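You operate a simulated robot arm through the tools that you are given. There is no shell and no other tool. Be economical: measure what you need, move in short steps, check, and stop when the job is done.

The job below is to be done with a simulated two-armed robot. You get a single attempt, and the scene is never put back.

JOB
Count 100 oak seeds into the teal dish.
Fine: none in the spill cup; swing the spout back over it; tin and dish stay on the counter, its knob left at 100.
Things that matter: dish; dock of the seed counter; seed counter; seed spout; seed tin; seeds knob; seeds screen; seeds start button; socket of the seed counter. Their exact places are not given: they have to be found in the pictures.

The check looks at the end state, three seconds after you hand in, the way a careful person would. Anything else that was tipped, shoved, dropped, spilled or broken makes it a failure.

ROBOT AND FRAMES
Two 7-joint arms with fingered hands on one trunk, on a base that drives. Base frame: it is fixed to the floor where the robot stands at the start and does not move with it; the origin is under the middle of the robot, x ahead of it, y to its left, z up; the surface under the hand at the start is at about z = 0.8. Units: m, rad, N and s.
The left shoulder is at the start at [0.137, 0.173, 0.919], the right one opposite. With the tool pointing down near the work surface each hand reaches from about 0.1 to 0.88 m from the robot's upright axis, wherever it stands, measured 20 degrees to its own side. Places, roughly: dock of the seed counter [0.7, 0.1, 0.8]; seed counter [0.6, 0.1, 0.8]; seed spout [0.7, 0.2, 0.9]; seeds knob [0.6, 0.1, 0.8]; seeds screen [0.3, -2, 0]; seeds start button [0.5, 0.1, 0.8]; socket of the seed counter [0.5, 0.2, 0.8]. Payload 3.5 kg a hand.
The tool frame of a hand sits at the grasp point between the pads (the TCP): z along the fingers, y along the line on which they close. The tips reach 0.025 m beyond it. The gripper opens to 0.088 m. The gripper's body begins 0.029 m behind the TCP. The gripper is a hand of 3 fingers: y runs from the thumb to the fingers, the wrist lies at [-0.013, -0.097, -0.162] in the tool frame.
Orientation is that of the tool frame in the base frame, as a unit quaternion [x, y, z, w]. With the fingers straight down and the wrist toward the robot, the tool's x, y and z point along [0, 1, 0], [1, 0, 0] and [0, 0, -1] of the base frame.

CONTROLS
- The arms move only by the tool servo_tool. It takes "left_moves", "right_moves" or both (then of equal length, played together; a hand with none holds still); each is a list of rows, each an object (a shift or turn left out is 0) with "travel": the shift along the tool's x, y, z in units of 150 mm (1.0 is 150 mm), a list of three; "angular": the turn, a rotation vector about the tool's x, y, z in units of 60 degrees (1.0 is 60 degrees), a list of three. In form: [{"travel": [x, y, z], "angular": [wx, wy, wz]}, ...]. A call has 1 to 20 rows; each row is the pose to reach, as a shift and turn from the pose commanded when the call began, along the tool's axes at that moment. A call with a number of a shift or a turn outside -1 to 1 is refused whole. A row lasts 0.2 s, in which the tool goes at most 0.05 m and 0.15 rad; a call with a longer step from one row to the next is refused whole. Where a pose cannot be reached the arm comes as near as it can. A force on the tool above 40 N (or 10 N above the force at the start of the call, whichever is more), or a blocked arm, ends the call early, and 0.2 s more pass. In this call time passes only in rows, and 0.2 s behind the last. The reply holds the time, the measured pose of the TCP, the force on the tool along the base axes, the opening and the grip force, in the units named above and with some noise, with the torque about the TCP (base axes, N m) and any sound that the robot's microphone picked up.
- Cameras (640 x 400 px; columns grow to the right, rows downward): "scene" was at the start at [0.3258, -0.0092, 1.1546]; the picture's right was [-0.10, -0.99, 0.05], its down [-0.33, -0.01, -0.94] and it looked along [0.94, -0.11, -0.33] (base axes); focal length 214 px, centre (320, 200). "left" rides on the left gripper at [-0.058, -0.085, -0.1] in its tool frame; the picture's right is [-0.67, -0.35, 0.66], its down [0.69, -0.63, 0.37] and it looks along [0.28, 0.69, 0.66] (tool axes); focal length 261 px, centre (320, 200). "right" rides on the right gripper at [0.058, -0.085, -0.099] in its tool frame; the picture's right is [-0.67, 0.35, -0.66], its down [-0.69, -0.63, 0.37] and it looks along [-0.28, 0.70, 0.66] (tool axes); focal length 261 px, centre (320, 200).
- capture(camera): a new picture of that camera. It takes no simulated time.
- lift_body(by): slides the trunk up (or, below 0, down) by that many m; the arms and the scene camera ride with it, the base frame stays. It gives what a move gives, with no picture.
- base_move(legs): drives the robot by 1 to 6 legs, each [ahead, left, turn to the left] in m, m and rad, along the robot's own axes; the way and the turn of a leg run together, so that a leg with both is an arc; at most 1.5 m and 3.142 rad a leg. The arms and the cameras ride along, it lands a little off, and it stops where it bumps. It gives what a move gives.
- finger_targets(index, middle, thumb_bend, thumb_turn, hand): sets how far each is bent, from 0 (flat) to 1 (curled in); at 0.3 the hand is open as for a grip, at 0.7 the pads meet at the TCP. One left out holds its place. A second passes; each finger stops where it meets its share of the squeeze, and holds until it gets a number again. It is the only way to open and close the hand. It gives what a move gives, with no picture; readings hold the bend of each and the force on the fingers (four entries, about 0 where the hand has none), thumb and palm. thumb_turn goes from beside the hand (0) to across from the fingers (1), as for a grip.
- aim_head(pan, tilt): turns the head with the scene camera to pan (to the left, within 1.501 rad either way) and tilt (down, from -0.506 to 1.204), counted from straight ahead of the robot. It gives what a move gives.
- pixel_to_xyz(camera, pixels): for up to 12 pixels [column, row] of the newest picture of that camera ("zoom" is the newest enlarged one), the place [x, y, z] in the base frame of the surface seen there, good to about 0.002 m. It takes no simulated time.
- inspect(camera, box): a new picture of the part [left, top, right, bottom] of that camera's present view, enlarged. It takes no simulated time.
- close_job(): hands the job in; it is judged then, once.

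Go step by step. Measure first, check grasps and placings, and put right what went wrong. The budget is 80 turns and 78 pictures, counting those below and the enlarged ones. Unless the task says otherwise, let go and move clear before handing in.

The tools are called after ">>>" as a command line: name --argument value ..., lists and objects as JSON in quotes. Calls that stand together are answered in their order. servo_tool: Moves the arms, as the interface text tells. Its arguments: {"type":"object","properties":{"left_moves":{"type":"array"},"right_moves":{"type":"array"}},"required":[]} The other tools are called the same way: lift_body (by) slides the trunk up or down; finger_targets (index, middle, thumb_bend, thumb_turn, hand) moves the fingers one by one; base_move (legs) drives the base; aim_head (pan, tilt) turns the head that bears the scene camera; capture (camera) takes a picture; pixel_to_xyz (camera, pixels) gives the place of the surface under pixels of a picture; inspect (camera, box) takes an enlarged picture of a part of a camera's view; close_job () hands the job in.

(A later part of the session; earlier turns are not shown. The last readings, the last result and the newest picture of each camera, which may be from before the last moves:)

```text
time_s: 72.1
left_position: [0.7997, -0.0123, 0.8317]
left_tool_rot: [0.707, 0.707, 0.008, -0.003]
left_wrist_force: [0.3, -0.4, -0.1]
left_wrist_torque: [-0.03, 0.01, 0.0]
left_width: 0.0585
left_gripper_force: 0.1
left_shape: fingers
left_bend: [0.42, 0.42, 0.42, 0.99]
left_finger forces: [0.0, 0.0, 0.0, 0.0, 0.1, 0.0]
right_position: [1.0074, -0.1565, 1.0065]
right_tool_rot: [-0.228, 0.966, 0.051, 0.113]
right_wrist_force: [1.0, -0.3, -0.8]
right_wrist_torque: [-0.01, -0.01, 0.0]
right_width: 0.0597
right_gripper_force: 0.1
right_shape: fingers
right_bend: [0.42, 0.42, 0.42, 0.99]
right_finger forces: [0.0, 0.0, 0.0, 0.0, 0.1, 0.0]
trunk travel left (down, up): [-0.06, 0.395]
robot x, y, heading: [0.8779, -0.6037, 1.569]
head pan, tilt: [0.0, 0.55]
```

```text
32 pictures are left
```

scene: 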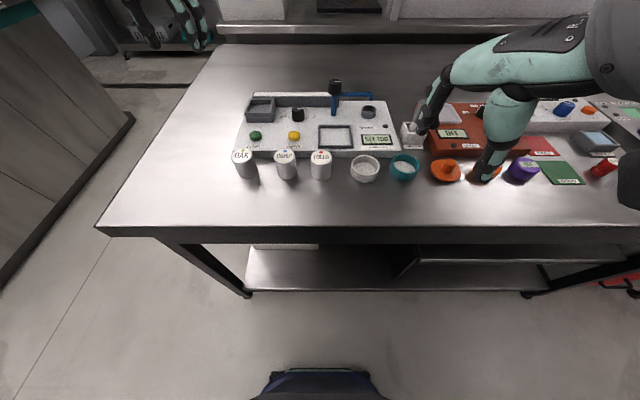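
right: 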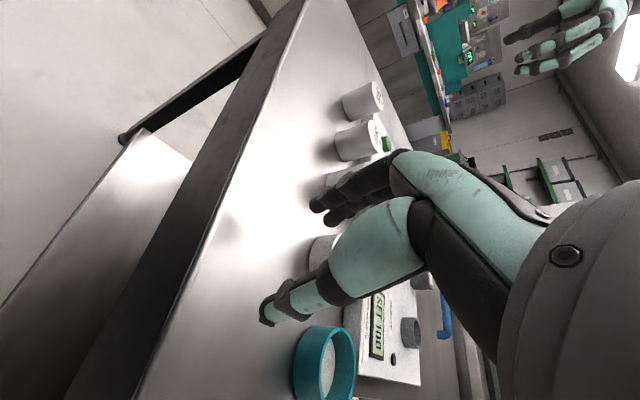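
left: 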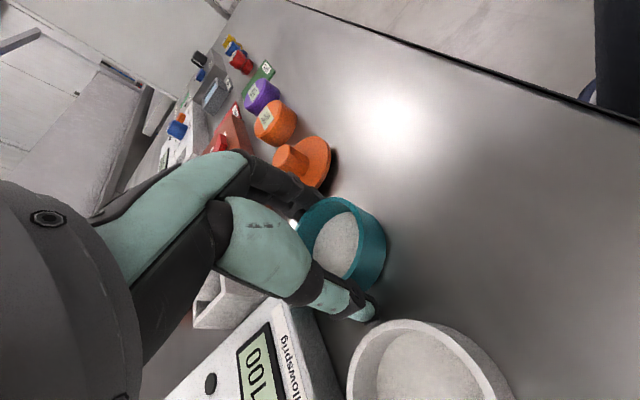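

The fingers straddle the dish with no contact. I'm closing.

>>> finger_targets --hand "left" --index 0.56 --middle 0.56 --thumb_bend 0.56

>>> servo_tool --left_moves '[{"travel": [0, 0, -0.07]}, {"travel": [0, 0, -0.2]}, {"travel": [0, 0, -0.4]}, {"travel": [0, 0, -0.5]}, {"travel": [0, 0, -0.5]}]'

>>> capture --camera "left"

>>> capture --camera "scene"

```text
time_s: 73.1
left_position: [0.7999, -0.0106, 0.8316]
left_tool_rot: [0.707, 0.707, 0.009, -0.002]
left_wrist_force: [0.3, 0.1, 1.3]
left_wrist_torque: [0.0, -0.03, -0.02]
left_width: 0.0482
left_gripper_force: 9.5
left_shape: fingers
left_bend: [0.49, 0.51, 0.47, 1.0]
left_finger forces: [4.9, 4.2, 0.1, 0.1, 8.6, 0.0]
right_position: [1.007, -0.1573, 1.0077]
right_tool_rot: [-0.227, 0.966, 0.053, 0.113]
right_wrist_force: [0.1, -0.3, -0.2]
right_wrist_torque: [-0.01, 0.0, -0.02]
right_width: 0.0595
right_gripper_force: 0.1
right_shape: fingers
right_bend: [0.42, 0.42, 0.42, 0.99]
right_finger forces: [0.1, 0.0, 0.0, 0.1, 0.0, 0.0]
trunk travel left (down, up): [-0.06, 0.395]
robot x, y, heading: [0.8772, -0.6022, 1.568]
head pan, tilt: [0.0, 0.55]
```

```text
time_s: 74.3
left_position: [0.7972, -0.0129, 0.9059]
left_tool_rot: [0.707, 0.707, 0.008, -0.003]
left_wrist_force: [0.6, 0.6, 0.4]
left_wrist_torque: [-0.01, 0.02, -0.01]
left_width: 0.0479
left_gripper_force: 7.9
left_shape: fingers
left_bend: [0.49, 0.52, 0.47, 1.0]
left_finger forces: [4.9, 3.4, 0.0, 0.1, 8.6, 0.0]
right_position: [1.0082, -0.1572, 1.0067]
right_tool_rot: [-0.227, 0.966, 0.052, 0.112]
right_wrist_force: [-0.8, -1.0, 0.1]
right_wrist_torque: [0.02, 0.01, 0.01]
right_width: 0.0594
right_gripper_force: 0.1
right_shape: fingers
right_bend: [0.42, 0.42, 0.42, 0.99]
right_finger forces: [0.1, 0.0, 0.0, 0.0, 0.1, 0.1]
trunk travel left (down, up): [-0.06, 0.395]
robot x, y, heading: [0.8792, -0.6003, 1.57]
head pan, tilt: [0.0, 0.55]
```

```text
31 pictures are left
```

left: 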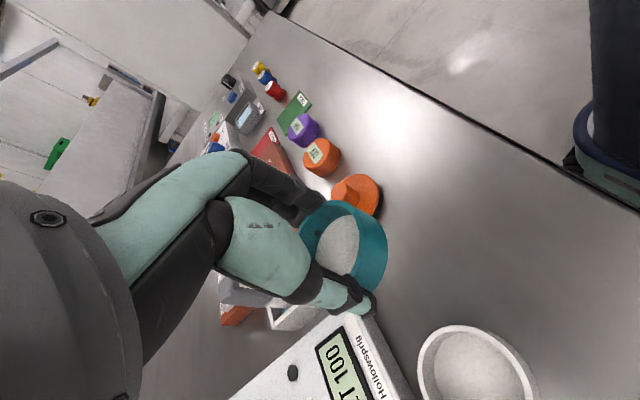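

```text
30 pictures are left
```

scene: 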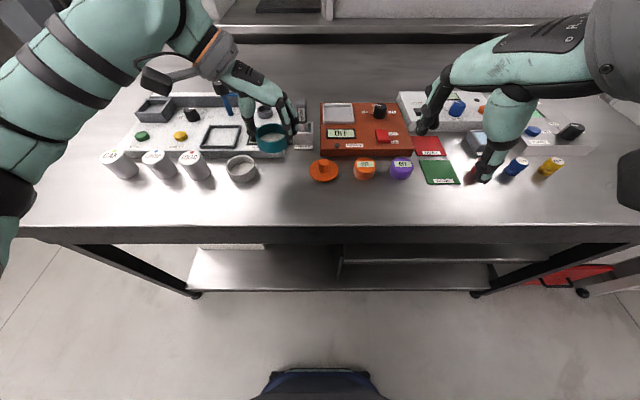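

The dish is held and lifted. I'll measure the dock frame precisely from here.

>>> inspect --camera "scene" --box '[120, 80, 300, 190]'

>>> pixel_to_xyz --camera "scene" --pixels '[[201, 147], [237, 147], [241, 126], [208, 125], [222, 137], [266, 143], [219, 126], [219, 149], [203, 137], [239, 137]]'

```text
3.56 times, centred on (210, 135) of scene
```

zoom: 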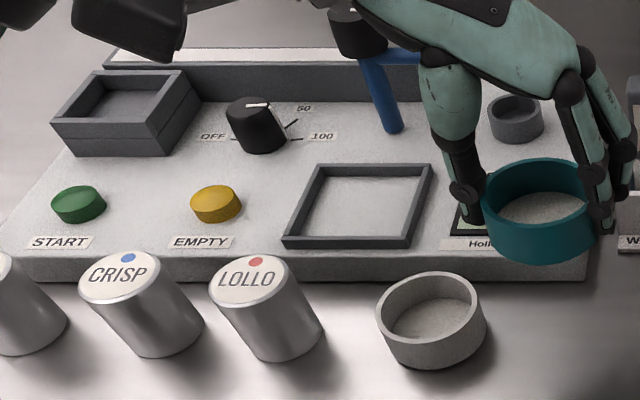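

```text
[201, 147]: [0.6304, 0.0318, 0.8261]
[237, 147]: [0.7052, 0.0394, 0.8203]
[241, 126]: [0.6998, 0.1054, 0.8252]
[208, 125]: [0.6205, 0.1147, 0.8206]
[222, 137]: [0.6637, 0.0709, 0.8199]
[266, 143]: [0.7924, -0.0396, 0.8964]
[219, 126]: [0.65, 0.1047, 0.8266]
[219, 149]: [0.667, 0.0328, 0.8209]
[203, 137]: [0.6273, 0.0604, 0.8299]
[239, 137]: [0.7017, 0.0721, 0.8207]
```

The dock spans x 0.629–0.7005 and y 0.032–0.105, so its centre is (0.6645, 0.069). I'm carrying the dish above it.

>>> servo_tool --left_moves '[{"travel": [0.1, -0.17, 0]}, {"travel": [0.2, -0.35, 0]}, {"travel": [0.31, -0.52, 0]}, {"travel": [0.42, -0.7, 0]}, {"travel": [0.54, -0.893, 0]}, {"travel": [0.54, -0.893, 0]}, {"travel": [0.54, -0.893, 0.1]}, {"travel": [0.54, -0.893, 0.1]}]'

>>> capture --camera "left"

>>> inspect --camera "scene" --box '[120, 70, 300, 190]'

```text
time_s: 76.1
left_position: [0.6641, 0.071, 0.8917]
left_tool_rot: [0.707, 0.707, 0.008, -0.003]
left_wrist_force: [1.0, 0.0, -1.4]
left_wrist_torque: [0.0, -0.01, -0.01]
left_width: 0.0482
left_gripper_force: 8.2
left_shape: fingers
left_bend: [0.49, 0.52, 0.47, 1.0]
left_finger forces: [4.8, 3.5, 0.1, 0.1, 8.6, 0.1]
right_position: [1.0076, -0.1573, 1.0067]
right_tool_rot: [-0.228, 0.966, 0.052, 0.113]
right_wrist_force: [0.1, 0.7, -0.4]
right_wrist_torque: [0.0, 0.02, 0.0]
right_width: 0.0597
right_gripper_force: 0.0
right_shape: fingers
right_bend: [0.42, 0.42, 0.42, 0.99]
right_finger forces: [0.0, 0.0, 0.0, 0.1, 0.1, 0.1]
trunk travel left (down, up): [-0.06, 0.395]
robot x, y, heading: [0.8792, -0.6033, 1.569]
head pan, tilt: [0.0, 0.55]
```

```text
28 pictures are left
```

left: 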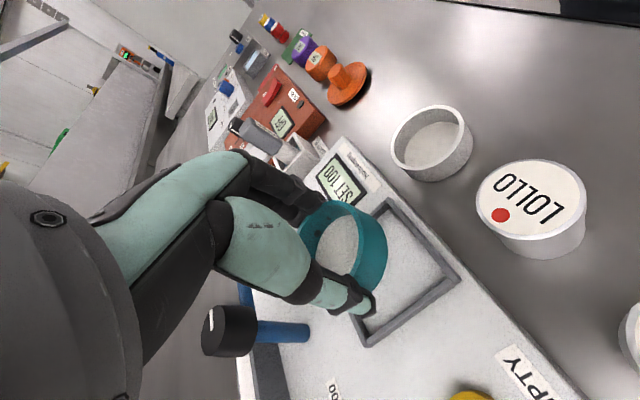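

```text
3.33 times, centred on (210, 130) of scene
```

zoom: 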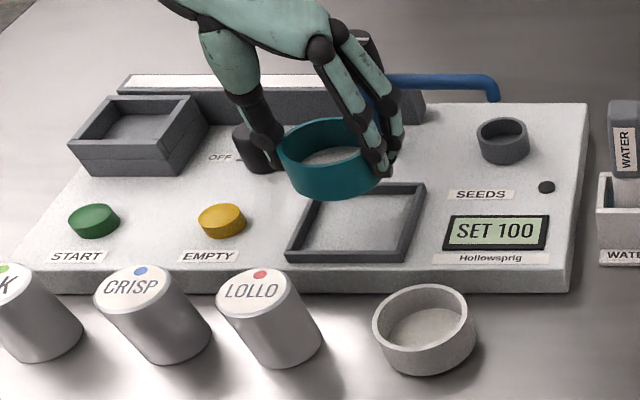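

The dish hangs over the dock. I'm measuring its rim to check the centring before lowering.

>>> pixel_to_xyz --camera "zoom" --pixels '[[283, 150], [330, 162], [310, 158], [355, 158], [330, 180], [330, 120], [300, 130], [293, 258], [405, 260], [424, 188], [317, 186]]'

>>> pixel_to_xyz --camera "left" --pixels '[[386, 240], [330, 203], [345, 205], [365, 213], [380, 228], [375, 270], [458, 278], [390, 202], [372, 341], [420, 310]]'

```text
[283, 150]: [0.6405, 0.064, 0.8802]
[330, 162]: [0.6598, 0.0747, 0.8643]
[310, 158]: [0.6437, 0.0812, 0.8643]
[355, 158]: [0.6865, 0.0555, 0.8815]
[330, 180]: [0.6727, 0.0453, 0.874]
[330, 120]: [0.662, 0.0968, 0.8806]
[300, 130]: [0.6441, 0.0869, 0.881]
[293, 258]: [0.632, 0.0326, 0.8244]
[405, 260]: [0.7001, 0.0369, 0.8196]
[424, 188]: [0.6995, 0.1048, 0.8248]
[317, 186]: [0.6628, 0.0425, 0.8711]
```

```text
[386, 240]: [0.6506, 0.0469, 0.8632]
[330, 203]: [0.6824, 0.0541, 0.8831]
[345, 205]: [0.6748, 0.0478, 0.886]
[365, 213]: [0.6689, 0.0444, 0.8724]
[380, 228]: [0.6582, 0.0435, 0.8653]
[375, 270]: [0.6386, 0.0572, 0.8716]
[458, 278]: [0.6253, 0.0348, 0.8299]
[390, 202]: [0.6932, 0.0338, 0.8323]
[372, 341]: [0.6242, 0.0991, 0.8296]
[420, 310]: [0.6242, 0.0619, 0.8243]
```

The dish centre is about (0.665, 0.0708). I'm shifting y by -2 mm and lowering it into the dock.

>>> servo_tool --left_moves '[{"travel": [-0.013, -0.004, 0.06]}, {"travel": [-0.013, -0.004, 0.12]}, {"travel": [-0.013, -0.004, 0.17]}, {"travel": [-0.013, -0.004, 0.21]}, {"travel": [-0.013, -0.004, 0.237]}, {"travel": [-0.013, -0.004, 0.237]}]'

>>> inspect --camera "scene" --box '[160, 80, 280, 170]'

```text
time_s: 77.5
left_position: [0.6649, 0.0671, 0.8574]
left_tool_rot: [0.707, 0.707, 0.008, -0.003]
left_wrist_force: [-0.8, 1.1, 7.7]
left_wrist_torque: [-0.01, -0.21, 0.08]
left_width: 0.0479
left_gripper_force: 13.2
left_shape: fingers
left_bend: [0.49, 0.52, 0.47, 1.0]
left_finger forces: [12.3, 4.4, 0.1, 0.0, 8.9, 0.0]
right_position: [1.0079, -0.1581, 1.007]
right_tool_rot: [-0.228, 0.966, 0.052, 0.113]
right_wrist_force: [-0.7, -0.2, 0.8]
right_wrist_torque: [0.02, -0.02, 0.02]
right_width: 0.0596
right_gripper_force: 0.0
right_shape: fingers
right_bend: [0.42, 0.42, 0.42, 0.99]
right_finger forces: [0.0, 0.0, 0.0, 0.0, 0.1, 0.0]
trunk travel left (down, up): [-0.06, 0.395]
robot x, y, heading: [0.8769, -0.6051, 1.573]
head pan, tilt: [0.0, 0.55]
```

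```text
4.44 times, centred on (220, 125) of scene
```

zoom: 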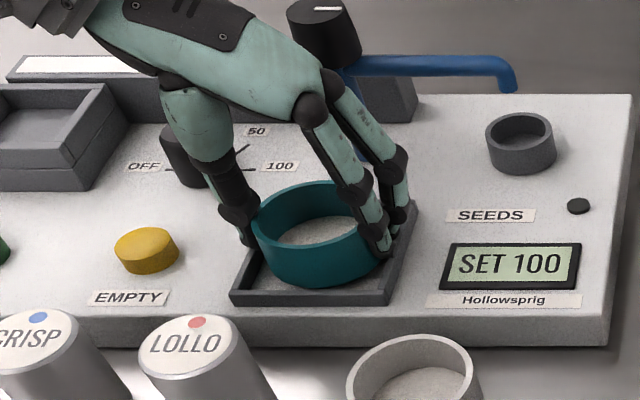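

The dish is in the dock frame with a light contact of 7.7 N. I'm releasing it and lifting.

>>> finger_targets --hand "left" --index 0.41 --middle 0.41 --thumb_bend 0.41

>>> servo_tool --left_moves '[{"travel": [0, 0, -0.1]}, {"travel": [0, 0, -0.3]}, {"travel": [0, 0, -0.5]}, {"travel": [0, 0, -0.75]}, {"travel": [0, 0, -0.75]}]'

>>> inspect --camera "scene" --box '[100, 70, 280, 190]'

```text
time_s: 78.5
left_position: [0.6643, 0.0668, 0.8571]
left_tool_rot: [0.707, 0.708, 0.009, -0.003]
left_wrist_force: [-5.5, 0.9, 4.6]
left_wrist_torque: [0.04, 0.07, 0.06]
left_width: 0.0607
left_gripper_force: 2.7
left_shape: fingers
left_bend: [0.41, 0.46, 0.41, 0.99]
left_finger forces: [0.1, 5.9, 0.0, 0.0, 0.6, 0.0]
right_position: [1.0064, -0.1577, 1.0065]
right_tool_rot: [-0.227, 0.966, 0.052, 0.114]
right_wrist_force: [0.0, 0.6, 0.3]
right_wrist_torque: [0.01, 0.0, 0.01]
right_width: 0.0596
right_gripper_force: 0.1
right_shape: fingers
right_bend: [0.42, 0.42, 0.42, 0.99]
right_finger forces: [0.0, 0.1, 0.0, 0.0, 0.0, 0.1]
trunk travel left (down, up): [-0.06, 0.395]
robot x, y, heading: [0.8789, -0.6034, 1.571]
head pan, tilt: [0.0, 0.55]
```

```text
time_s: 79.7
left_position: [0.6629, 0.0671, 0.9688]
left_tool_rot: [0.707, 0.707, 0.008, -0.003]
left_wrist_force: [0.4, -0.7, -0.4]
left_wrist_torque: [0.0, -0.02, -0.01]
left_width: 0.0608
left_gripper_force: 0.0
left_shape: fingers
left_bend: [0.41, 0.41, 0.41, 0.99]
left_finger forces: [0.0, 0.1, 0.0, 0.0, 0.0, 0.0]
right_position: [1.0083, -0.1562, 1.0059]
right_tool_rot: [-0.228, 0.966, 0.051, 0.113]
right_wrist_force: [0.6, 0.1, 0.5]
right_wrist_torque: [0.01, 0.02, 0.01]
right_width: 0.0593
right_gripper_force: 0.0
right_shape: fingers
right_bend: [0.42, 0.42, 0.42, 0.99]
right_finger forces: [0.0, 0.0, 0.0, 0.0, 0.0, 0.1]
trunk travel left (down, up): [-0.06, 0.395]
robot x, y, heading: [0.8801, -0.6014, 1.571]
head pan, tilt: [0.0, 0.55]
```

```text
3.33 times, centred on (190, 130) of scene
```

zoom: 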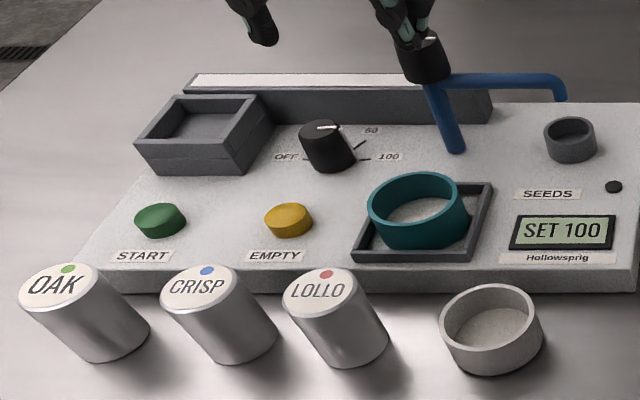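

The dish looks to be in the dock, and I'm checking that it sits level and flat by measuring its rim heights.

>>> inspect --camera "scene" --box '[190, 110, 250, 155]'

>>> pixel_to_xyz --camera "zoom" --pixels '[[108, 160], [410, 120], [200, 242], [350, 220], [240, 70], [330, 55], [240, 180], [300, 140], [250, 300], [440, 150], [180, 320]]'

>>> capture --camera "left"

```text
8.89 times, centred on (220, 132) of scene
```

zoom: 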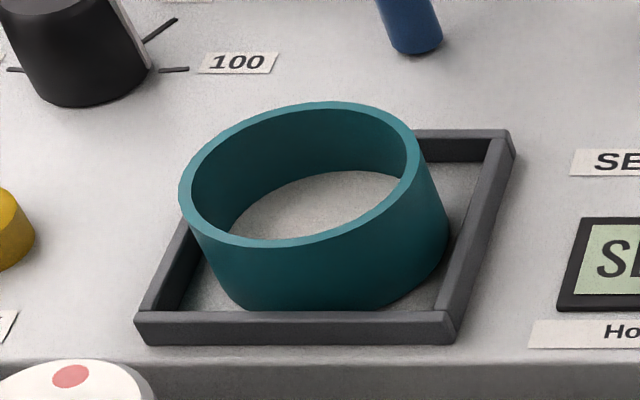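

```text
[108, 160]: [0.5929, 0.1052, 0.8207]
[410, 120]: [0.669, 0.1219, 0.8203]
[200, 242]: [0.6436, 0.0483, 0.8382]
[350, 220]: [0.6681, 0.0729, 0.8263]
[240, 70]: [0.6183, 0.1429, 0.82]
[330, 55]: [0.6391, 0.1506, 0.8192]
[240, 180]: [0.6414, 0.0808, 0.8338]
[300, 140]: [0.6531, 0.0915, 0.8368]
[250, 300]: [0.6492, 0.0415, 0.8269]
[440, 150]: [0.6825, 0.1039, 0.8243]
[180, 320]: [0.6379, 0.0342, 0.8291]
```

```text
23 pictures are left
```

left: 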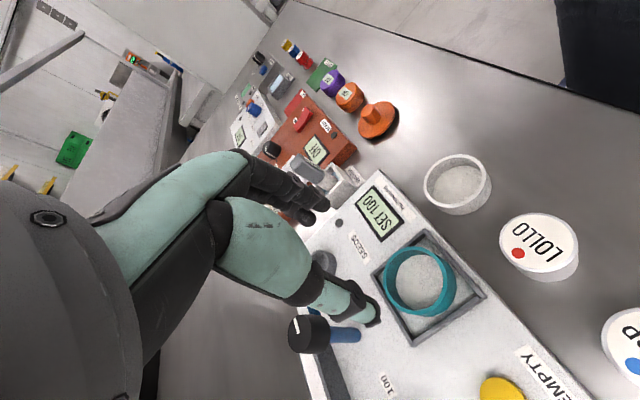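

>>> pixel_to_xyz --camera "zoom" --pixels '[[186, 185], [205, 225], [260, 243], [330, 233], [400, 190], [414, 160], [390, 120], [320, 105], [240, 125]]'

>>> pixel_to_xyz --camera "left" --pixels '[[387, 272], [407, 249], [445, 258], [453, 290], [432, 312], [400, 305], [420, 285]]'

```text
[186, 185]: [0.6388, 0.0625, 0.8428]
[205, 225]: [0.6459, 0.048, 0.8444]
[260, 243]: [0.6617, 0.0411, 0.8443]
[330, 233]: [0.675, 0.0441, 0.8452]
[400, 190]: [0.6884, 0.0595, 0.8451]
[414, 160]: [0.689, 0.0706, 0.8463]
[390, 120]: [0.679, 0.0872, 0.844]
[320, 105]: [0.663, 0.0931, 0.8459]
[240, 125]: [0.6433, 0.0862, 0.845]
```

```text
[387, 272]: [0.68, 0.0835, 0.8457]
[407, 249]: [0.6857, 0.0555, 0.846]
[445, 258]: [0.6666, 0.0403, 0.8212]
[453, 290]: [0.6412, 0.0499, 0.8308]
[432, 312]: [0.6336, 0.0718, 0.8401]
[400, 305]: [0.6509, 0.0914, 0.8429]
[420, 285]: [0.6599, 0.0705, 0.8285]
```

The dish sits flat: rim 0.8445 all round, centre (0.664, 0.067). Next comes the spout, so I'm measuring its cap and arm.

>>> pixel_to_xyz --camera "left" --pixels '[[298, 327], [292, 335], [303, 320], [300, 345], [320, 335], [325, 320], [322, 350], [345, 335], [300, 333]]'

>>> inspect --camera "scene" --box '[195, 70, 285, 130]'

>>> pixel_to_xyz --camera "zoom" --pixels '[[180, 130], [150, 100], [215, 100], [180, 155], [300, 130], [400, 135], [470, 150], [475, 185], [490, 260], [430, 265], [540, 265], [215, 220]]'

```text
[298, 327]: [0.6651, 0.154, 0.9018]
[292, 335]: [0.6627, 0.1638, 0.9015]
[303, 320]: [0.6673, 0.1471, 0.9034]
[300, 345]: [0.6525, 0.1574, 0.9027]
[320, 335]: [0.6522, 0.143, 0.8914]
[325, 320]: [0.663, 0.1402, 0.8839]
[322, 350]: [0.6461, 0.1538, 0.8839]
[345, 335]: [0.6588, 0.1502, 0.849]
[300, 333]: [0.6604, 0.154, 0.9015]
```

```text
6.67 times, centred on (240, 100) of scene
```

zoom: 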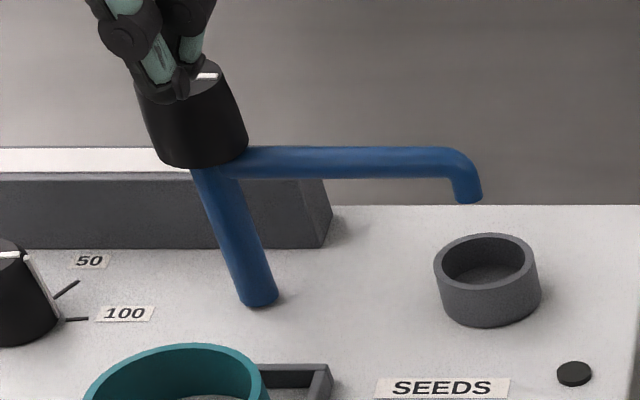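

```text
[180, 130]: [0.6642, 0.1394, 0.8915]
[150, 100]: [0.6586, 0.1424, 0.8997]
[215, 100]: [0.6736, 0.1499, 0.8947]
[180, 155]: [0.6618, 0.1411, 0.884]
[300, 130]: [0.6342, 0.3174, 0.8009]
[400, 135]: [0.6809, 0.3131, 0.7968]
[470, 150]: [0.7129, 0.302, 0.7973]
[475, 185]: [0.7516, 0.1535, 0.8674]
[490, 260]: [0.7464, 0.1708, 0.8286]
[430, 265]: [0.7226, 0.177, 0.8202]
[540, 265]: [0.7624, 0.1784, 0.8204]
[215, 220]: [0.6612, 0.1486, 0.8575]
```

The cap centre is (0.6605, 0.154), its top is at 0.902, the arm is 0.09 m long and it needs about -88° of turn. First I'll move the robot 0.10 m ahead and 0.13 m left, so that the tin, socket and spout are all comfortable for the left hand.

>>> base_move --legs '[[0.1, 0.13, 0]]'

>>> servo_tool --left_moves '[{"travel": [-0.2, -0.07, 0]}, {"travel": [-0.4, -0.14, 0]}, {"travel": [-0.6, -0.21, 0]}, {"travel": [-0.8, -0.28, 0]}, {"travel": [-1.0, -0.36, 0]}, {"travel": [-1.0, -0.36, 0]}]'

>>> capture --camera "left"

```text
time_s: 81.1
left_position: [0.5371, 0.1671, 0.9685]
left_tool_rot: [0.708, 0.706, 0.008, -0.003]
left_wrist_force: [-0.1, 0.6, -0.4]
left_wrist_torque: [0.02, 0.0, 0.01]
left_width: 0.061
left_gripper_force: 0.0
left_shape: fingers
left_bend: [0.41, 0.41, 0.41, 0.99]
left_finger forces: [0.0, 0.0, 0.0, 0.1, 0.0, 0.0]
right_position: [0.8799, -0.0581, 1.0069]
right_tool_rot: [-0.227, 0.966, 0.051, 0.113]
right_wrist_force: [0.0, 0.5, 0.3]
right_wrist_torque: [0.02, 0.0, -0.03]
right_width: 0.0595
right_gripper_force: 0.1
right_shape: fingers
right_bend: [0.42, 0.42, 0.42, 0.99]
right_finger forces: [0.1, 0.0, 0.0, 0.1, 0.1, 0.1]
trunk travel left (down, up): [-0.06, 0.395]
robot x, y, heading: [0.7506, -0.5006, 1.564]
head pan, tilt: [0.0, 0.55]
```

```text
time_s: 82.5
left_position: [0.4805, 0.0197, 0.9661]
left_tool_rot: [0.707, 0.707, 0.01, -0.004]
left_wrist_force: [0.3, 0.3, 0.4]
left_wrist_torque: [-0.01, 0.0, 0.01]
left_width: 0.0612
left_gripper_force: 0.1
left_shape: fingers
left_bend: [0.41, 0.41, 0.41, 0.99]
left_finger forces: [0.1, 0.0, 0.0, 0.1, 0.0, 0.0]
right_position: [0.8815, -0.0578, 1.0064]
right_tool_rot: [-0.226, 0.966, 0.051, 0.114]
right_wrist_force: [-0.3, -0.3, -0.3]
right_wrist_torque: [0.01, -0.01, 0.0]
right_width: 0.0593
right_gripper_force: 0.1
right_shape: fingers
right_bend: [0.42, 0.42, 0.42, 0.99]
right_finger forces: [0.1, 0.1, 0.1, 0.1, 0.0, 0.0]
trunk travel left (down, up): [-0.06, 0.395]
robot x, y, heading: [0.7499, -0.5026, 1.567]
head pan, tilt: [0.0, 0.55]
```

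```text
21 pictures are left
```

left: 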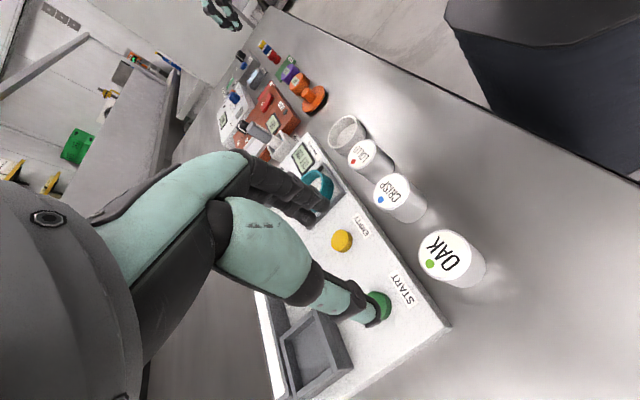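

Reach is good here. I'm measuring the OAK tin's top and the socket interior.

>>> pixel_to_xyz --camera "left" --pixels '[[422, 250], [470, 255], [447, 232], [450, 282], [445, 257], [430, 238], [282, 352], [310, 312], [352, 362], [315, 390], [315, 355]]'

>>> inspect --camera "left" --box '[400, 210, 500, 300]'

>>> pixel_to_xyz --camera "zoom" --pixels '[[205, 100], [210, 200], [300, 150], [395, 230], [250, 90], [390, 300], [300, 310], [150, 170]]'

```text
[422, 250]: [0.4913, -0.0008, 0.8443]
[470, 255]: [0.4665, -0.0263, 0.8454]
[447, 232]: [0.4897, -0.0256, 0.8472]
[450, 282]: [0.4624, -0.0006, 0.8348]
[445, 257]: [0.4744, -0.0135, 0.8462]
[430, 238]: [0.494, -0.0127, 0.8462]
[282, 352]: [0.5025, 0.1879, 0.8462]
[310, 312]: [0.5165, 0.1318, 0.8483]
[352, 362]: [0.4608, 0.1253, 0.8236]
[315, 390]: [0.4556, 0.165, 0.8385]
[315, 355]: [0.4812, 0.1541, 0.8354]
```

```text
4.44 times, centred on (450, 255) of left
```

zoom: 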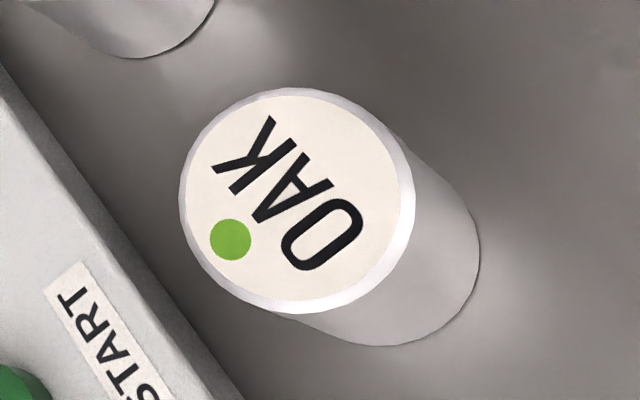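

```text
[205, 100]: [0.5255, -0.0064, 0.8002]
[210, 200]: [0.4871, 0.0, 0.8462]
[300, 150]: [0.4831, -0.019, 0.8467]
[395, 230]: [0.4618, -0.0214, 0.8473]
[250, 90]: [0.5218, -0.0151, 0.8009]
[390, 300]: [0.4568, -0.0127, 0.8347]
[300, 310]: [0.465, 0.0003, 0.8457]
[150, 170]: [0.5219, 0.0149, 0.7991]
```

The tin's centre is (0.477, -0.0125) and its top is at 0.846. I'm moving over it and descending to z 0.838.

>>> servo_tool --left_moves '[{"travel": [-0.1, -0.012, 0.05]}, {"travel": [-0.213, -0.023, 0.15]}, {"travel": [-0.213, -0.023, 0.35]}, {"travel": [-0.213, -0.023, 0.55]}, {"travel": [-0.213, -0.023, 0.75]}, {"travel": [-0.213, -0.023, 0.85]}, {"travel": [-0.213, -0.023, 0.85]}]'

>>> finger_targets --hand "left" --index 0.62 --middle 0.62 --thumb_bend 0.62

>>> capture --camera "left"

```text
time_s: 84.1
left_position: [0.4796, -0.0128, 0.8373]
left_tool_rot: [0.709, 0.705, 0.008, -0.003]
left_wrist_force: [-0.1, 0.6, -1.4]
left_wrist_torque: [-0.01, 0.02, 0.01]
left_width: 0.0609
left_gripper_force: 0.0
left_shape: fingers
left_bend: [0.41, 0.41, 0.41, 0.99]
left_finger forces: [0.0, 0.0, 0.0, 0.0, 0.0, 0.0]
right_position: [0.8804, -0.0583, 1.0066]
right_tool_rot: [-0.226, 0.966, 0.051, 0.113]
right_wrist_force: [-0.2, 0.3, 0.6]
right_wrist_torque: [-0.02, 0.0, -0.01]
right_width: 0.0594
right_gripper_force: 0.0
right_shape: fingers
right_bend: [0.42, 0.42, 0.42, 0.99]
right_finger forces: [0.0, 0.1, 0.0, 0.0, 0.1, 0.0]
trunk travel left (down, up): [-0.06, 0.395]
robot x, y, heading: [0.7502, -0.5065, 1.564]
head pan, tilt: [0.0, 0.55]
```

```text
time_s: 85.1
left_position: [0.48, -0.0143, 0.8377]
left_tool_rot: [0.708, 0.706, 0.008, -0.004]
left_wrist_force: [0.6, -0.5, 0.3]
left_wrist_torque: [-0.01, -0.03, -0.04]
left_width: 0.0327
left_gripper_force: 7.2
left_shape: fingers
left_bend: [0.56, 0.57, 0.53, 1.0]
left_finger forces: [3.7, 3.7, 0.0, 0.0, 7.5, 0.1]
right_position: [0.8807, -0.058, 1.007]
right_tool_rot: [-0.227, 0.966, 0.05, 0.113]
right_wrist_force: [0.1, -0.3, 0.0]
right_wrist_torque: [0.02, 0.0, 0.02]
right_width: 0.0597
right_gripper_force: 0.1
right_shape: fingers
right_bend: [0.42, 0.42, 0.42, 0.99]
right_finger forces: [0.0, 0.0, 0.1, 0.1, 0.0, 0.0]
trunk travel left (down, up): [-0.06, 0.395]
robot x, y, heading: [0.7532, -0.5034, 1.566]
head pan, tilt: [0.0, 0.55]
```

```text
19 pictures are left
```

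left: 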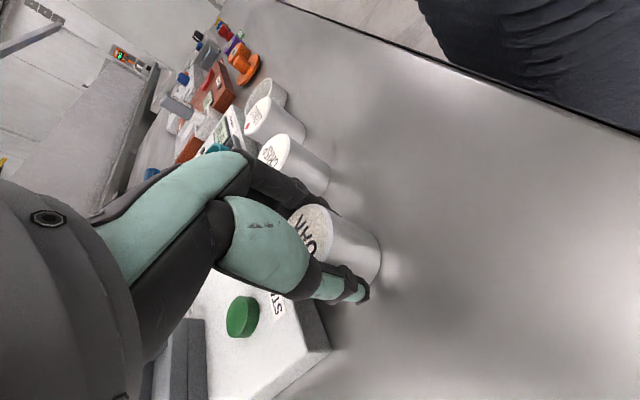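

The tin is gripped at 7 N. I'm lifting it and viewing the socket from the scene camera.

>>> servo_tool --left_moves '[{"travel": [0, 0, -0.08]}, {"travel": [0, 0, -0.2]}, {"travel": [0, 0, -0.4]}, {"travel": [0, 0, -0.6]}, {"travel": [0, 0, -0.6]}]'

>>> aim_head --pan 0.35 --tilt 0.55

>>> inspect --camera "scene" --box '[180, 60, 340, 180]'

```text
time_s: 86.3
left_position: [0.4784, -0.0139, 0.9284]
left_tool_rot: [0.708, 0.706, 0.008, -0.003]
left_wrist_force: [0.2, 0.0, -1.0]
left_wrist_torque: [-0.01, 0.01, -0.02]
left_width: 0.0329
left_gripper_force: 7.4
left_shape: fingers
left_bend: [0.56, 0.57, 0.53, 1.0]
left_finger forces: [3.7, 3.6, 0.1, 0.1, 7.3, 0.1]
right_position: [0.8809, -0.0578, 1.0069]
right_tool_rot: [-0.226, 0.966, 0.05, 0.113]
right_wrist_force: [0.4, -0.1, 0.1]
right_wrist_torque: [0.01, 0.01, 0.02]
right_width: 0.0596
right_gripper_force: 0.1
right_shape: fingers
right_bend: [0.42, 0.42, 0.42, 0.99]
right_finger forces: [0.0, 0.0, 0.1, 0.1, 0.0, 0.1]
trunk travel left (down, up): [-0.06, 0.395]
robot x, y, heading: [0.7473, -0.5019, 1.567]
head pan, tilt: [0.0, 0.55]
```

```text
time_s: 87.2
left_position: [0.4789, -0.0137, 0.927]
left_tool_rot: [0.708, 0.706, 0.008, -0.003]
left_wrist_force: [1.1, -0.9, -0.9]
left_wrist_torque: [0.0, -0.03, 0.0]
left_width: 0.0331
left_gripper_force: 6.8
left_shape: fingers
left_bend: [0.56, 0.57, 0.53, 1.0]
left_finger forces: [3.7, 3.6, 0.0, 0.0, 7.3, 0.0]
right_position: [0.8814, -0.0569, 1.0058]
right_tool_rot: [-0.226, 0.966, 0.052, 0.113]
right_wrist_force: [-0.6, 0.2, 0.8]
right_wrist_torque: [0.01, 0.0, 0.01]
right_width: 0.0596
right_gripper_force: 0.1
right_shape: fingers
right_bend: [0.42, 0.42, 0.42, 0.99]
right_finger forces: [0.0, 0.1, 0.1, 0.0, 0.0, 0.1]
trunk travel left (down, up): [-0.06, 0.395]
robot x, y, heading: [0.7481, -0.5046, 1.569]
head pan, tilt: [0.351, 0.55]
```

```text
3.33 times, centred on (260, 120) of scene
```

zoom: 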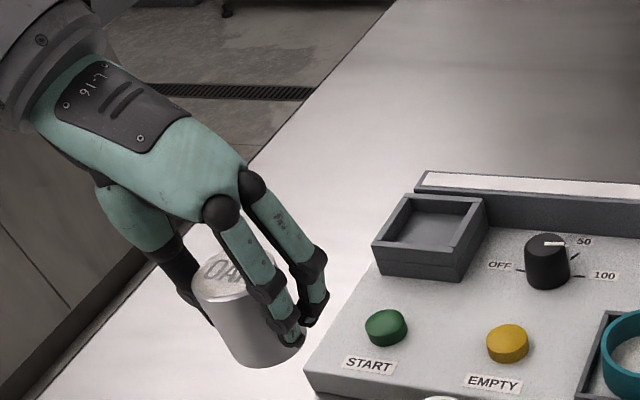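

>>> pixel_to_xyz --camera "zoom" --pixels '[[376, 244], [460, 250], [481, 200], [408, 197], [388, 241], [453, 244], [475, 209], [412, 203], [420, 246], [440, 197], [425, 232], [430, 270]]'

>>> pixel_to_xyz --camera "zoom" --pixels '[[243, 365], [275, 362], [225, 285], [245, 300], [260, 340], [391, 222], [470, 222], [432, 210]]'

```text
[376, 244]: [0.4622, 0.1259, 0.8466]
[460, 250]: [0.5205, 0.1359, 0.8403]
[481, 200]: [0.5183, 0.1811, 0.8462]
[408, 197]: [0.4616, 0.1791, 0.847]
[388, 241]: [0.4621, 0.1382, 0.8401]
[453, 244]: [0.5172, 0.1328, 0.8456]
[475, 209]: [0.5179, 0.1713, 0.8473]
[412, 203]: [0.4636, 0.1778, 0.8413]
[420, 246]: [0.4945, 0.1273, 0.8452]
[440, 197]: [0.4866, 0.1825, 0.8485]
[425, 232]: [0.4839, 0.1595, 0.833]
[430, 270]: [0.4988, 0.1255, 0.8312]
```

```text
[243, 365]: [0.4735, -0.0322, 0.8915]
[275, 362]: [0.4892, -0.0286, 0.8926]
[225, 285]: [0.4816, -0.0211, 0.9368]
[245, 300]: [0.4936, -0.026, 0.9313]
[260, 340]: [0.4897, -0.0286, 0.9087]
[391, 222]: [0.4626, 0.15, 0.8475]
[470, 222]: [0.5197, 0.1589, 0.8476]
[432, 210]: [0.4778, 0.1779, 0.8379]
```

The socket centre is (0.4905, 0.155), its floor at 0.833 and its walls at 0.847. I'm carrying the tin over it.

>>> servo_tool --left_moves '[{"travel": [0.2, 0.015, 0]}, {"travel": [0.4, 0.03, 0]}, {"travel": [0.6, 0.045, 0]}, {"travel": [0.8, 0.06, 0]}, {"travel": [1.0, 0.079, 0]}, {"travel": [1.0, 0.079, 0]}]'

>>> servo_tool --left_moves '[{"travel": [0.06, 0, 0]}, {"travel": [0.12, 0, 0]}, {"travel": [0.12, 0, 0.1]}, {"travel": [0.12, 0, 0.16]}, {"travel": [0.12, 0, 0.16]}]'

>>> inspect --camera "scene" --box '[230, 60, 350, 150]'

```text
time_s: 88.6
left_position: [0.4921, 0.1358, 0.93]
left_tool_rot: [0.708, 0.706, 0.008, -0.003]
left_wrist_force: [0.1, 0.1, -1.1]
left_wrist_torque: [0.03, -0.01, 0.02]
left_width: 0.0328
left_gripper_force: 7.1
left_shape: fingers
left_bend: [0.56, 0.58, 0.53, 1.0]
left_finger forces: [3.7, 3.6, 0.1, 0.0, 7.3, 0.0]
right_position: [0.8807, -0.058, 1.007]
right_tool_rot: [-0.227, 0.966, 0.051, 0.113]
right_wrist_force: [0.9, -0.7, -1.1]
right_wrist_torque: [-0.03, -0.05, -0.01]
right_width: 0.0596
right_gripper_force: 0.1
right_shape: fingers
right_bend: [0.42, 0.42, 0.42, 0.99]
right_finger forces: [0.0, 0.0, 0.1, 0.0, 0.0, 0.1]
trunk travel left (down, up): [-0.06, 0.395]
robot x, y, heading: [0.7528, -0.5064, 1.565]
head pan, tilt: [0.351, 0.55]
```

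```text
time_s: 89.8
left_position: [0.492, 0.1554, 0.9067]
left_tool_rot: [0.709, 0.705, 0.008, -0.003]
left_wrist_force: [0.4, 0.4, -1.3]
left_wrist_torque: [0.03, -0.01, 0.04]
left_width: 0.0327
left_gripper_force: 7.9
left_shape: fingers
left_bend: [0.56, 0.58, 0.53, 1.0]
left_finger forces: [3.8, 3.6, 0.0, 0.0, 7.2, 0.0]
right_position: [0.8811, -0.0586, 1.0064]
right_tool_rot: [-0.226, 0.966, 0.051, 0.114]
right_wrist_force: [-0.4, 0.1, 0.3]
right_wrist_torque: [0.02, 0.0, 0.01]
right_width: 0.0594
right_gripper_force: 0.1
right_shape: fingers
right_bend: [0.42, 0.42, 0.42, 0.99]
right_finger forces: [0.0, 0.0, 0.1, 0.1, 0.0, 0.0]
trunk travel left (down, up): [-0.06, 0.395]
robot x, y, heading: [0.7477, -0.5035, 1.559]
head pan, tilt: [0.351, 0.55]
```

```text
4.44 times, centred on (290, 105) of scene
```

zoom: 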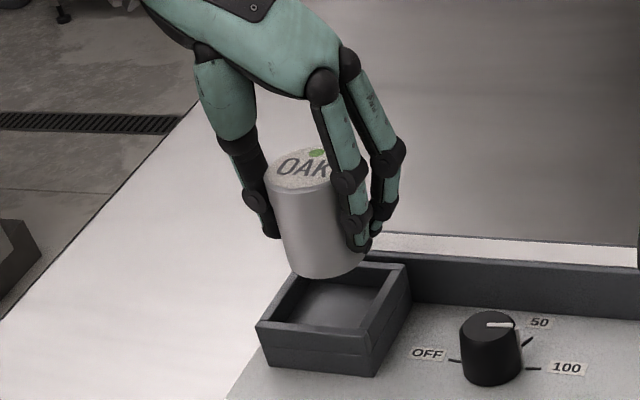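

>>> pixel_to_xyz --camera "zoom" --pixels '[[315, 272], [335, 272], [300, 255], [290, 230], [345, 250], [320, 220], [300, 160], [270, 180], [325, 150], [315, 360], [270, 330], [372, 345]]'

```text
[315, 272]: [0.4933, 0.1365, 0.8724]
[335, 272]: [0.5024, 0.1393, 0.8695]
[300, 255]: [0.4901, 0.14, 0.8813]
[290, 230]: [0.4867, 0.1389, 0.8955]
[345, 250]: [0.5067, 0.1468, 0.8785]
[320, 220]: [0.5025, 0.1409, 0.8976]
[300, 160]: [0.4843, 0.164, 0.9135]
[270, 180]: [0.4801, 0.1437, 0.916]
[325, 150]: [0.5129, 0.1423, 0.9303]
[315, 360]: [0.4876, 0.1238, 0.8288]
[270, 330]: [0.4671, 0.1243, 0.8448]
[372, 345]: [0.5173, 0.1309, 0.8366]
```

The tin's centre is about (0.493, 0.155). I'm shifting 2.5 mm in -x and lowering it into the socket.

>>> servo_tool --left_moves '[{"travel": [0, -0.017, 0.03]}, {"travel": [0, -0.017, 0.08]}, {"travel": [0, -0.017, 0.13]}, {"travel": [0, -0.017, 0.17]}, {"travel": [0, -0.017, 0.207]}, {"travel": [0, -0.017, 0.207]}]'

>>> inspect --camera "scene" --box '[230, 60, 350, 150]'

```text
time_s: 91.2
left_position: [0.4909, 0.1551, 0.8757]
left_tool_rot: [0.708, 0.706, 0.009, -0.004]
left_wrist_force: [-0.7, 0.5, 1.7]
left_wrist_torque: [0.03, -0.05, 0.01]
left_width: 0.0327
left_gripper_force: 9.3
left_shape: fingers
left_bend: [0.56, 0.58, 0.53, 1.0]
left_finger forces: [4.9, 5.8, 0.1, 0.1, 7.7, 0.0]
right_position: [0.8826, -0.0591, 1.0068]
right_tool_rot: [-0.226, 0.966, 0.051, 0.112]
right_wrist_force: [-0.8, 0.3, -0.2]
right_wrist_torque: [-0.01, 0.05, 0.02]
right_width: 0.0596
right_gripper_force: 0.1
right_shape: fingers
right_bend: [0.42, 0.42, 0.42, 0.99]
right_finger forces: [0.0, 0.0, 0.0, 0.0, 0.0, 0.0]
trunk travel left (down, up): [-0.06, 0.395]
robot x, y, heading: [0.7496, -0.5046, 1.562]
head pan, tilt: [0.351, 0.55]
```

```text
4.44 times, centred on (290, 105) of scene
```

zoom: 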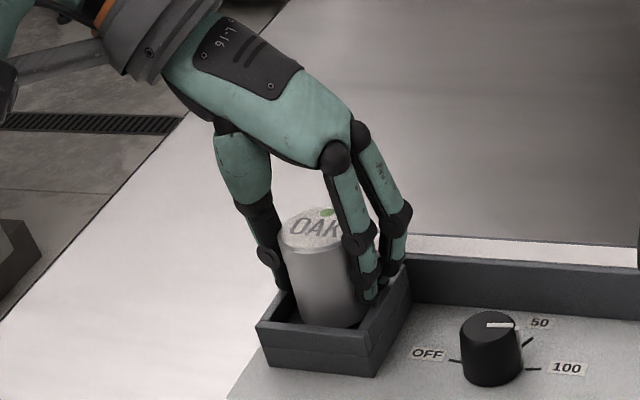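

The tin is inside the socket walls and just touching the floor. I'm releasing it and lifting.

>>> finger_targets --hand "left" --index 0.44 --middle 0.44 --thumb_bend 0.44

>>> servo_tool --left_moves '[{"travel": [0, 0, -0.15]}, {"travel": [0, 0, -0.35]}, {"travel": [0, 0, -0.6]}, {"travel": [0, 0, -0.85]}, {"travel": [0, 0, -0.85]}]'

>>> inspect --camera "scene" --box '[230, 60, 390, 180]'

```text
time_s: 92.2
left_position: [0.4911, 0.1547, 0.8768]
left_tool_rot: [0.708, 0.706, 0.008, -0.003]
left_wrist_force: [0.0, -0.6, -0.3]
left_wrist_torque: [-0.02, 0.03, -0.01]
left_width: 0.054
left_gripper_force: 0.1
left_shape: fingers
left_bend: [0.44, 0.44, 0.44, 0.99]
left_finger forces: [0.1, 0.1, 0.0, 0.0, 0.1, 0.1]
right_position: [0.8811, -0.0572, 1.0066]
right_tool_rot: [-0.226, 0.966, 0.051, 0.113]
right_wrist_force: [0.3, -0.6, 0.2]
right_wrist_torque: [-0.04, 0.02, 0.01]
right_width: 0.0595
right_gripper_force: 0.0
right_shape: fingers
right_bend: [0.42, 0.42, 0.42, 0.99]
right_finger forces: [0.0, 0.0, 0.1, 0.0, 0.1, 0.0]
trunk travel left (down, up): [-0.06, 0.395]
robot x, y, heading: [0.7522, -0.5013, 1.57]
head pan, tilt: [0.351, 0.55]
```

```text
time_s: 93.4
left_position: [0.4887, 0.1542, 1.0024]
left_tool_rot: [0.708, 0.706, 0.008, -0.003]
left_wrist_force: [0.0, 0.4, -0.8]
left_wrist_torque: [0.02, -0.01, 0.01]
left_width: 0.0541
left_gripper_force: 0.3
left_shape: fingers
left_bend: [0.44, 0.44, 0.44, 0.99]
left_finger forces: [0.1, 0.0, 0.1, 0.0, 0.0, 0.0]
right_position: [0.8815, -0.0574, 1.006]
right_tool_rot: [-0.226, 0.966, 0.051, 0.114]
right_wrist_force: [-0.1, 0.2, 0.6]
right_wrist_torque: [-0.01, -0.01, 0.01]
right_width: 0.0596
right_gripper_force: 0.1
right_shape: fingers
right_bend: [0.42, 0.42, 0.42, 0.99]
right_finger forces: [0.0, 0.1, 0.1, 0.1, 0.0, 0.0]
trunk travel left (down, up): [-0.06, 0.395]
robot x, y, heading: [0.7553, -0.507, 1.561]
head pan, tilt: [0.351, 0.55]
```

```text
3.33 times, centred on (310, 120) of scene
```

zoom: 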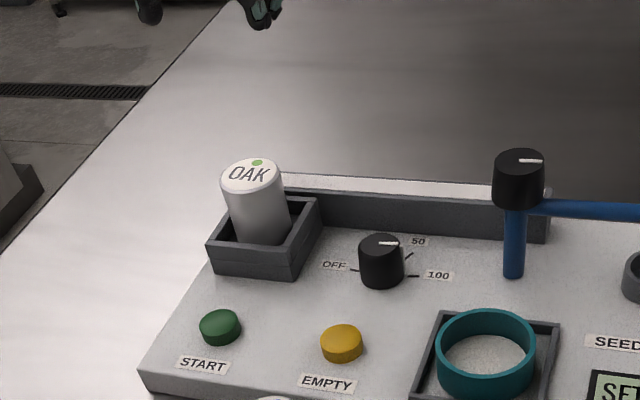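

The tin stands in its socket. Next I'm moving to the spout cap while turning the hand counter-clockwise.

>>> servo_tool --left_moves '[{"travel": [0, 0.14, 0], "angular": [0, 0, -0.13]}, {"travel": [0, 0.28, 0], "angular": [0, 0, -0.26]}, {"travel": [0, 0.42, 0], "angular": [0, 0, -0.39]}, {"travel": [0, 0.56, 0], "angular": [0, 0, -0.52]}, {"travel": [0, 0.7, 0], "angular": [0, 0, -0.65]}, {"travel": [0, 0.85, 0], "angular": [0, 0, -0.77]}, {"travel": [0, 1.0, 0], "angular": [0, 0, -0.9]}, {"travel": [0, 1.0, 0], "angular": [0, 0, -1.0]}, {"travel": [0, 1.0, 0], "angular": [0, 0, -1.0]}]'

>>> servo_tool --left_moves '[{"angular": [0, 0, -0.13]}, {"angular": [0, 0, -0.26]}, {"angular": [0, 0, -0.39]}, {"angular": [0, 0, -0.5]}, {"angular": [0, 0, -0.5]}]'

>>> aim_head --pan 0.1 --tilt 0.5

```text
time_s: 95.4
left_position: [0.6395, 0.1528, 1.0049]
left_tool_rot: [0.259, 0.966, 0.008, 0.001]
left_wrist_force: [0.8, 0.5, -0.2]
left_wrist_torque: [0.01, 0.0, 0.04]
left_width: 0.0543
left_gripper_force: 0.1
left_shape: fingers
left_bend: [0.44, 0.44, 0.44, 0.99]
left_finger forces: [0.0, 0.1, 0.1, 0.1, 0.1, 0.1]
right_position: [0.8801, -0.0578, 1.0067]
right_tool_rot: [-0.225, 0.966, 0.051, 0.113]
right_wrist_force: [-0.9, 0.1, 0.0]
right_wrist_torque: [-0.03, 0.0, 0.05]
right_width: 0.0594
right_gripper_force: 0.0
right_shape: fingers
right_bend: [0.42, 0.42, 0.42, 0.99]
right_finger forces: [0.1, 0.1, 0.1, 0.0, 0.0, 0.0]
trunk travel left (down, up): [-0.06, 0.395]
robot x, y, heading: [0.751, -0.5015, 1.567]
head pan, tilt: [0.351, 0.55]
```

```text
time_s: 96.6
left_position: [0.6377, 0.1525, 1.0047]
left_tool_rot: [0.001, 1.0, 0.008, 0.003]
left_wrist_force: [0.0, 0.7, -0.4]
left_wrist_torque: [-0.02, -0.02, 0.01]
left_width: 0.0545
left_gripper_force: 0.1
left_shape: fingers
left_bend: [0.44, 0.44, 0.44, 0.99]
left_finger forces: [0.1, 0.0, 0.0, 0.0, 0.1, 0.0]
right_position: [0.8809, -0.0579, 1.0064]
right_tool_rot: [-0.227, 0.966, 0.051, 0.113]
right_wrist_force: [0.8, -0.7, -0.2]
right_wrist_torque: [-0.03, 0.02, -0.01]
right_width: 0.0598
right_gripper_force: 0.2
right_shape: fingers
right_bend: [0.42, 0.42, 0.42, 0.99]
right_finger forces: [0.0, 0.0, 0.0, 0.0, 0.0, 0.0]
trunk travel left (down, up): [-0.06, 0.395]
robot x, y, heading: [0.7517, -0.5036, 1.566]
head pan, tilt: [0.351, 0.55]
```

```text
time_s: 97.3
left_position: [0.6396, 0.1518, 1.0035]
left_tool_rot: [0.001, 1.0, 0.008, 0.004]
left_wrist_force: [-0.1, 0.4, 0.4]
left_wrist_torque: [0.02, 0.01, 0.06]
left_width: 0.0542
left_gripper_force: 0.1
left_shape: fingers
left_bend: [0.44, 0.44, 0.44, 0.99]
left_finger forces: [0.0, 0.0, 0.0, 0.0, 0.1, 0.0]
right_position: [0.8812, -0.0579, 1.0058]
right_tool_rot: [-0.227, 0.966, 0.051, 0.113]
right_wrist_force: [0.6, -1.2, -0.8]
right_wrist_torque: [-0.03, 0.02, 0.02]
right_width: 0.0594
right_gripper_force: 0.1
right_shape: fingers
right_bend: [0.42, 0.42, 0.42, 0.99]
right_finger forces: [0.0, 0.0, 0.1, 0.0, 0.1, 0.0]
trunk travel left (down, up): [-0.06, 0.395]
robot x, y, heading: [0.7554, -0.5001, 1.564]
head pan, tilt: [0.099, 0.499]
```

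I'm descending around the cap at (0.6605, 0.1545).

>>> servo_tool --left_moves '[{"travel": [-0.07, 0.01, 0]}, {"travel": [-0.143, 0.015, 0.1]}, {"travel": [-0.143, 0.015, 0.3]}, {"travel": [-0.143, 0.015, 0.5]}, {"travel": [-0.143, 0.015, 0.67]}, {"travel": [-0.143, 0.015, 0.67]}]'

>>> inspect --camera "scene" --box '[230, 60, 390, 180]'

```text
time_s: 98.7
left_position: [0.6596, 0.1564, 0.9044]
left_tool_rot: [0.003, 1.0, 0.007, 0.003]
left_wrist_force: [-0.1, 0.1, 0.2]
left_wrist_torque: [-0.01, -0.01, -0.01]
left_width: 0.0542
left_gripper_force: 0.1
left_shape: fingers
left_bend: [0.44, 0.44, 0.44, 0.99]
left_finger forces: [0.0, 0.0, 0.0, 0.0, 0.0, 0.0]
right_position: [0.8809, -0.0571, 1.0067]
right_tool_rot: [-0.225, 0.966, 0.052, 0.113]
right_wrist_force: [0.4, -0.4, 0.1]
right_wrist_torque: [0.02, -0.01, 0.04]
right_width: 0.0596
right_gripper_force: 0.0
right_shape: fingers
right_bend: [0.42, 0.42, 0.42, 0.99]
right_finger forces: [0.0, 0.0, 0.0, 0.0, 0.1, 0.0]
trunk travel left (down, up): [-0.06, 0.395]
robot x, y, heading: [0.7497, -0.4994, 1.565]
head pan, tilt: [0.099, 0.499]
```

```text
3.33 times, centred on (310, 120) of scene
```

zoom: 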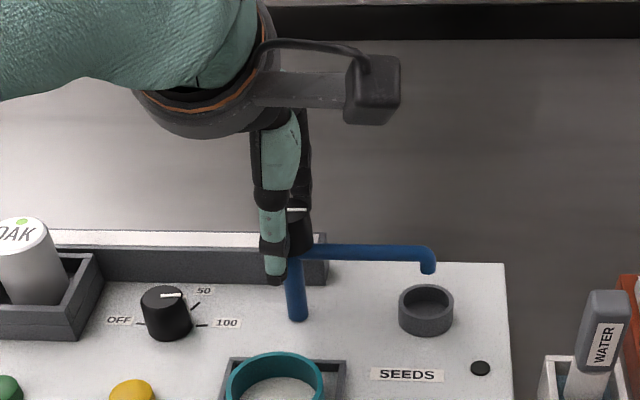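

The thumb looks a little left of the cap, so I'm measuring both.

>>> pixel_to_xyz --camera "zoom" --pixels '[[275, 270], [272, 240], [300, 240], [308, 230], [296, 300], [430, 262], [296, 210]]'

>>> capture --camera "left"

```text
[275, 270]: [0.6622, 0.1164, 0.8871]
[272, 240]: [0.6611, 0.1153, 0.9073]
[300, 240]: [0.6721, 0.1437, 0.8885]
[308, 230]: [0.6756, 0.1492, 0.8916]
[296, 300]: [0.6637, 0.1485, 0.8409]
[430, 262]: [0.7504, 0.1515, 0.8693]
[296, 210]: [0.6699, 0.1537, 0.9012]
```

```text
13 pictures are left
```

left: 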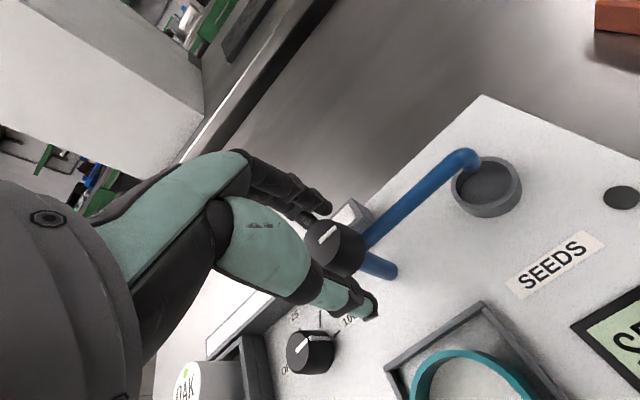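

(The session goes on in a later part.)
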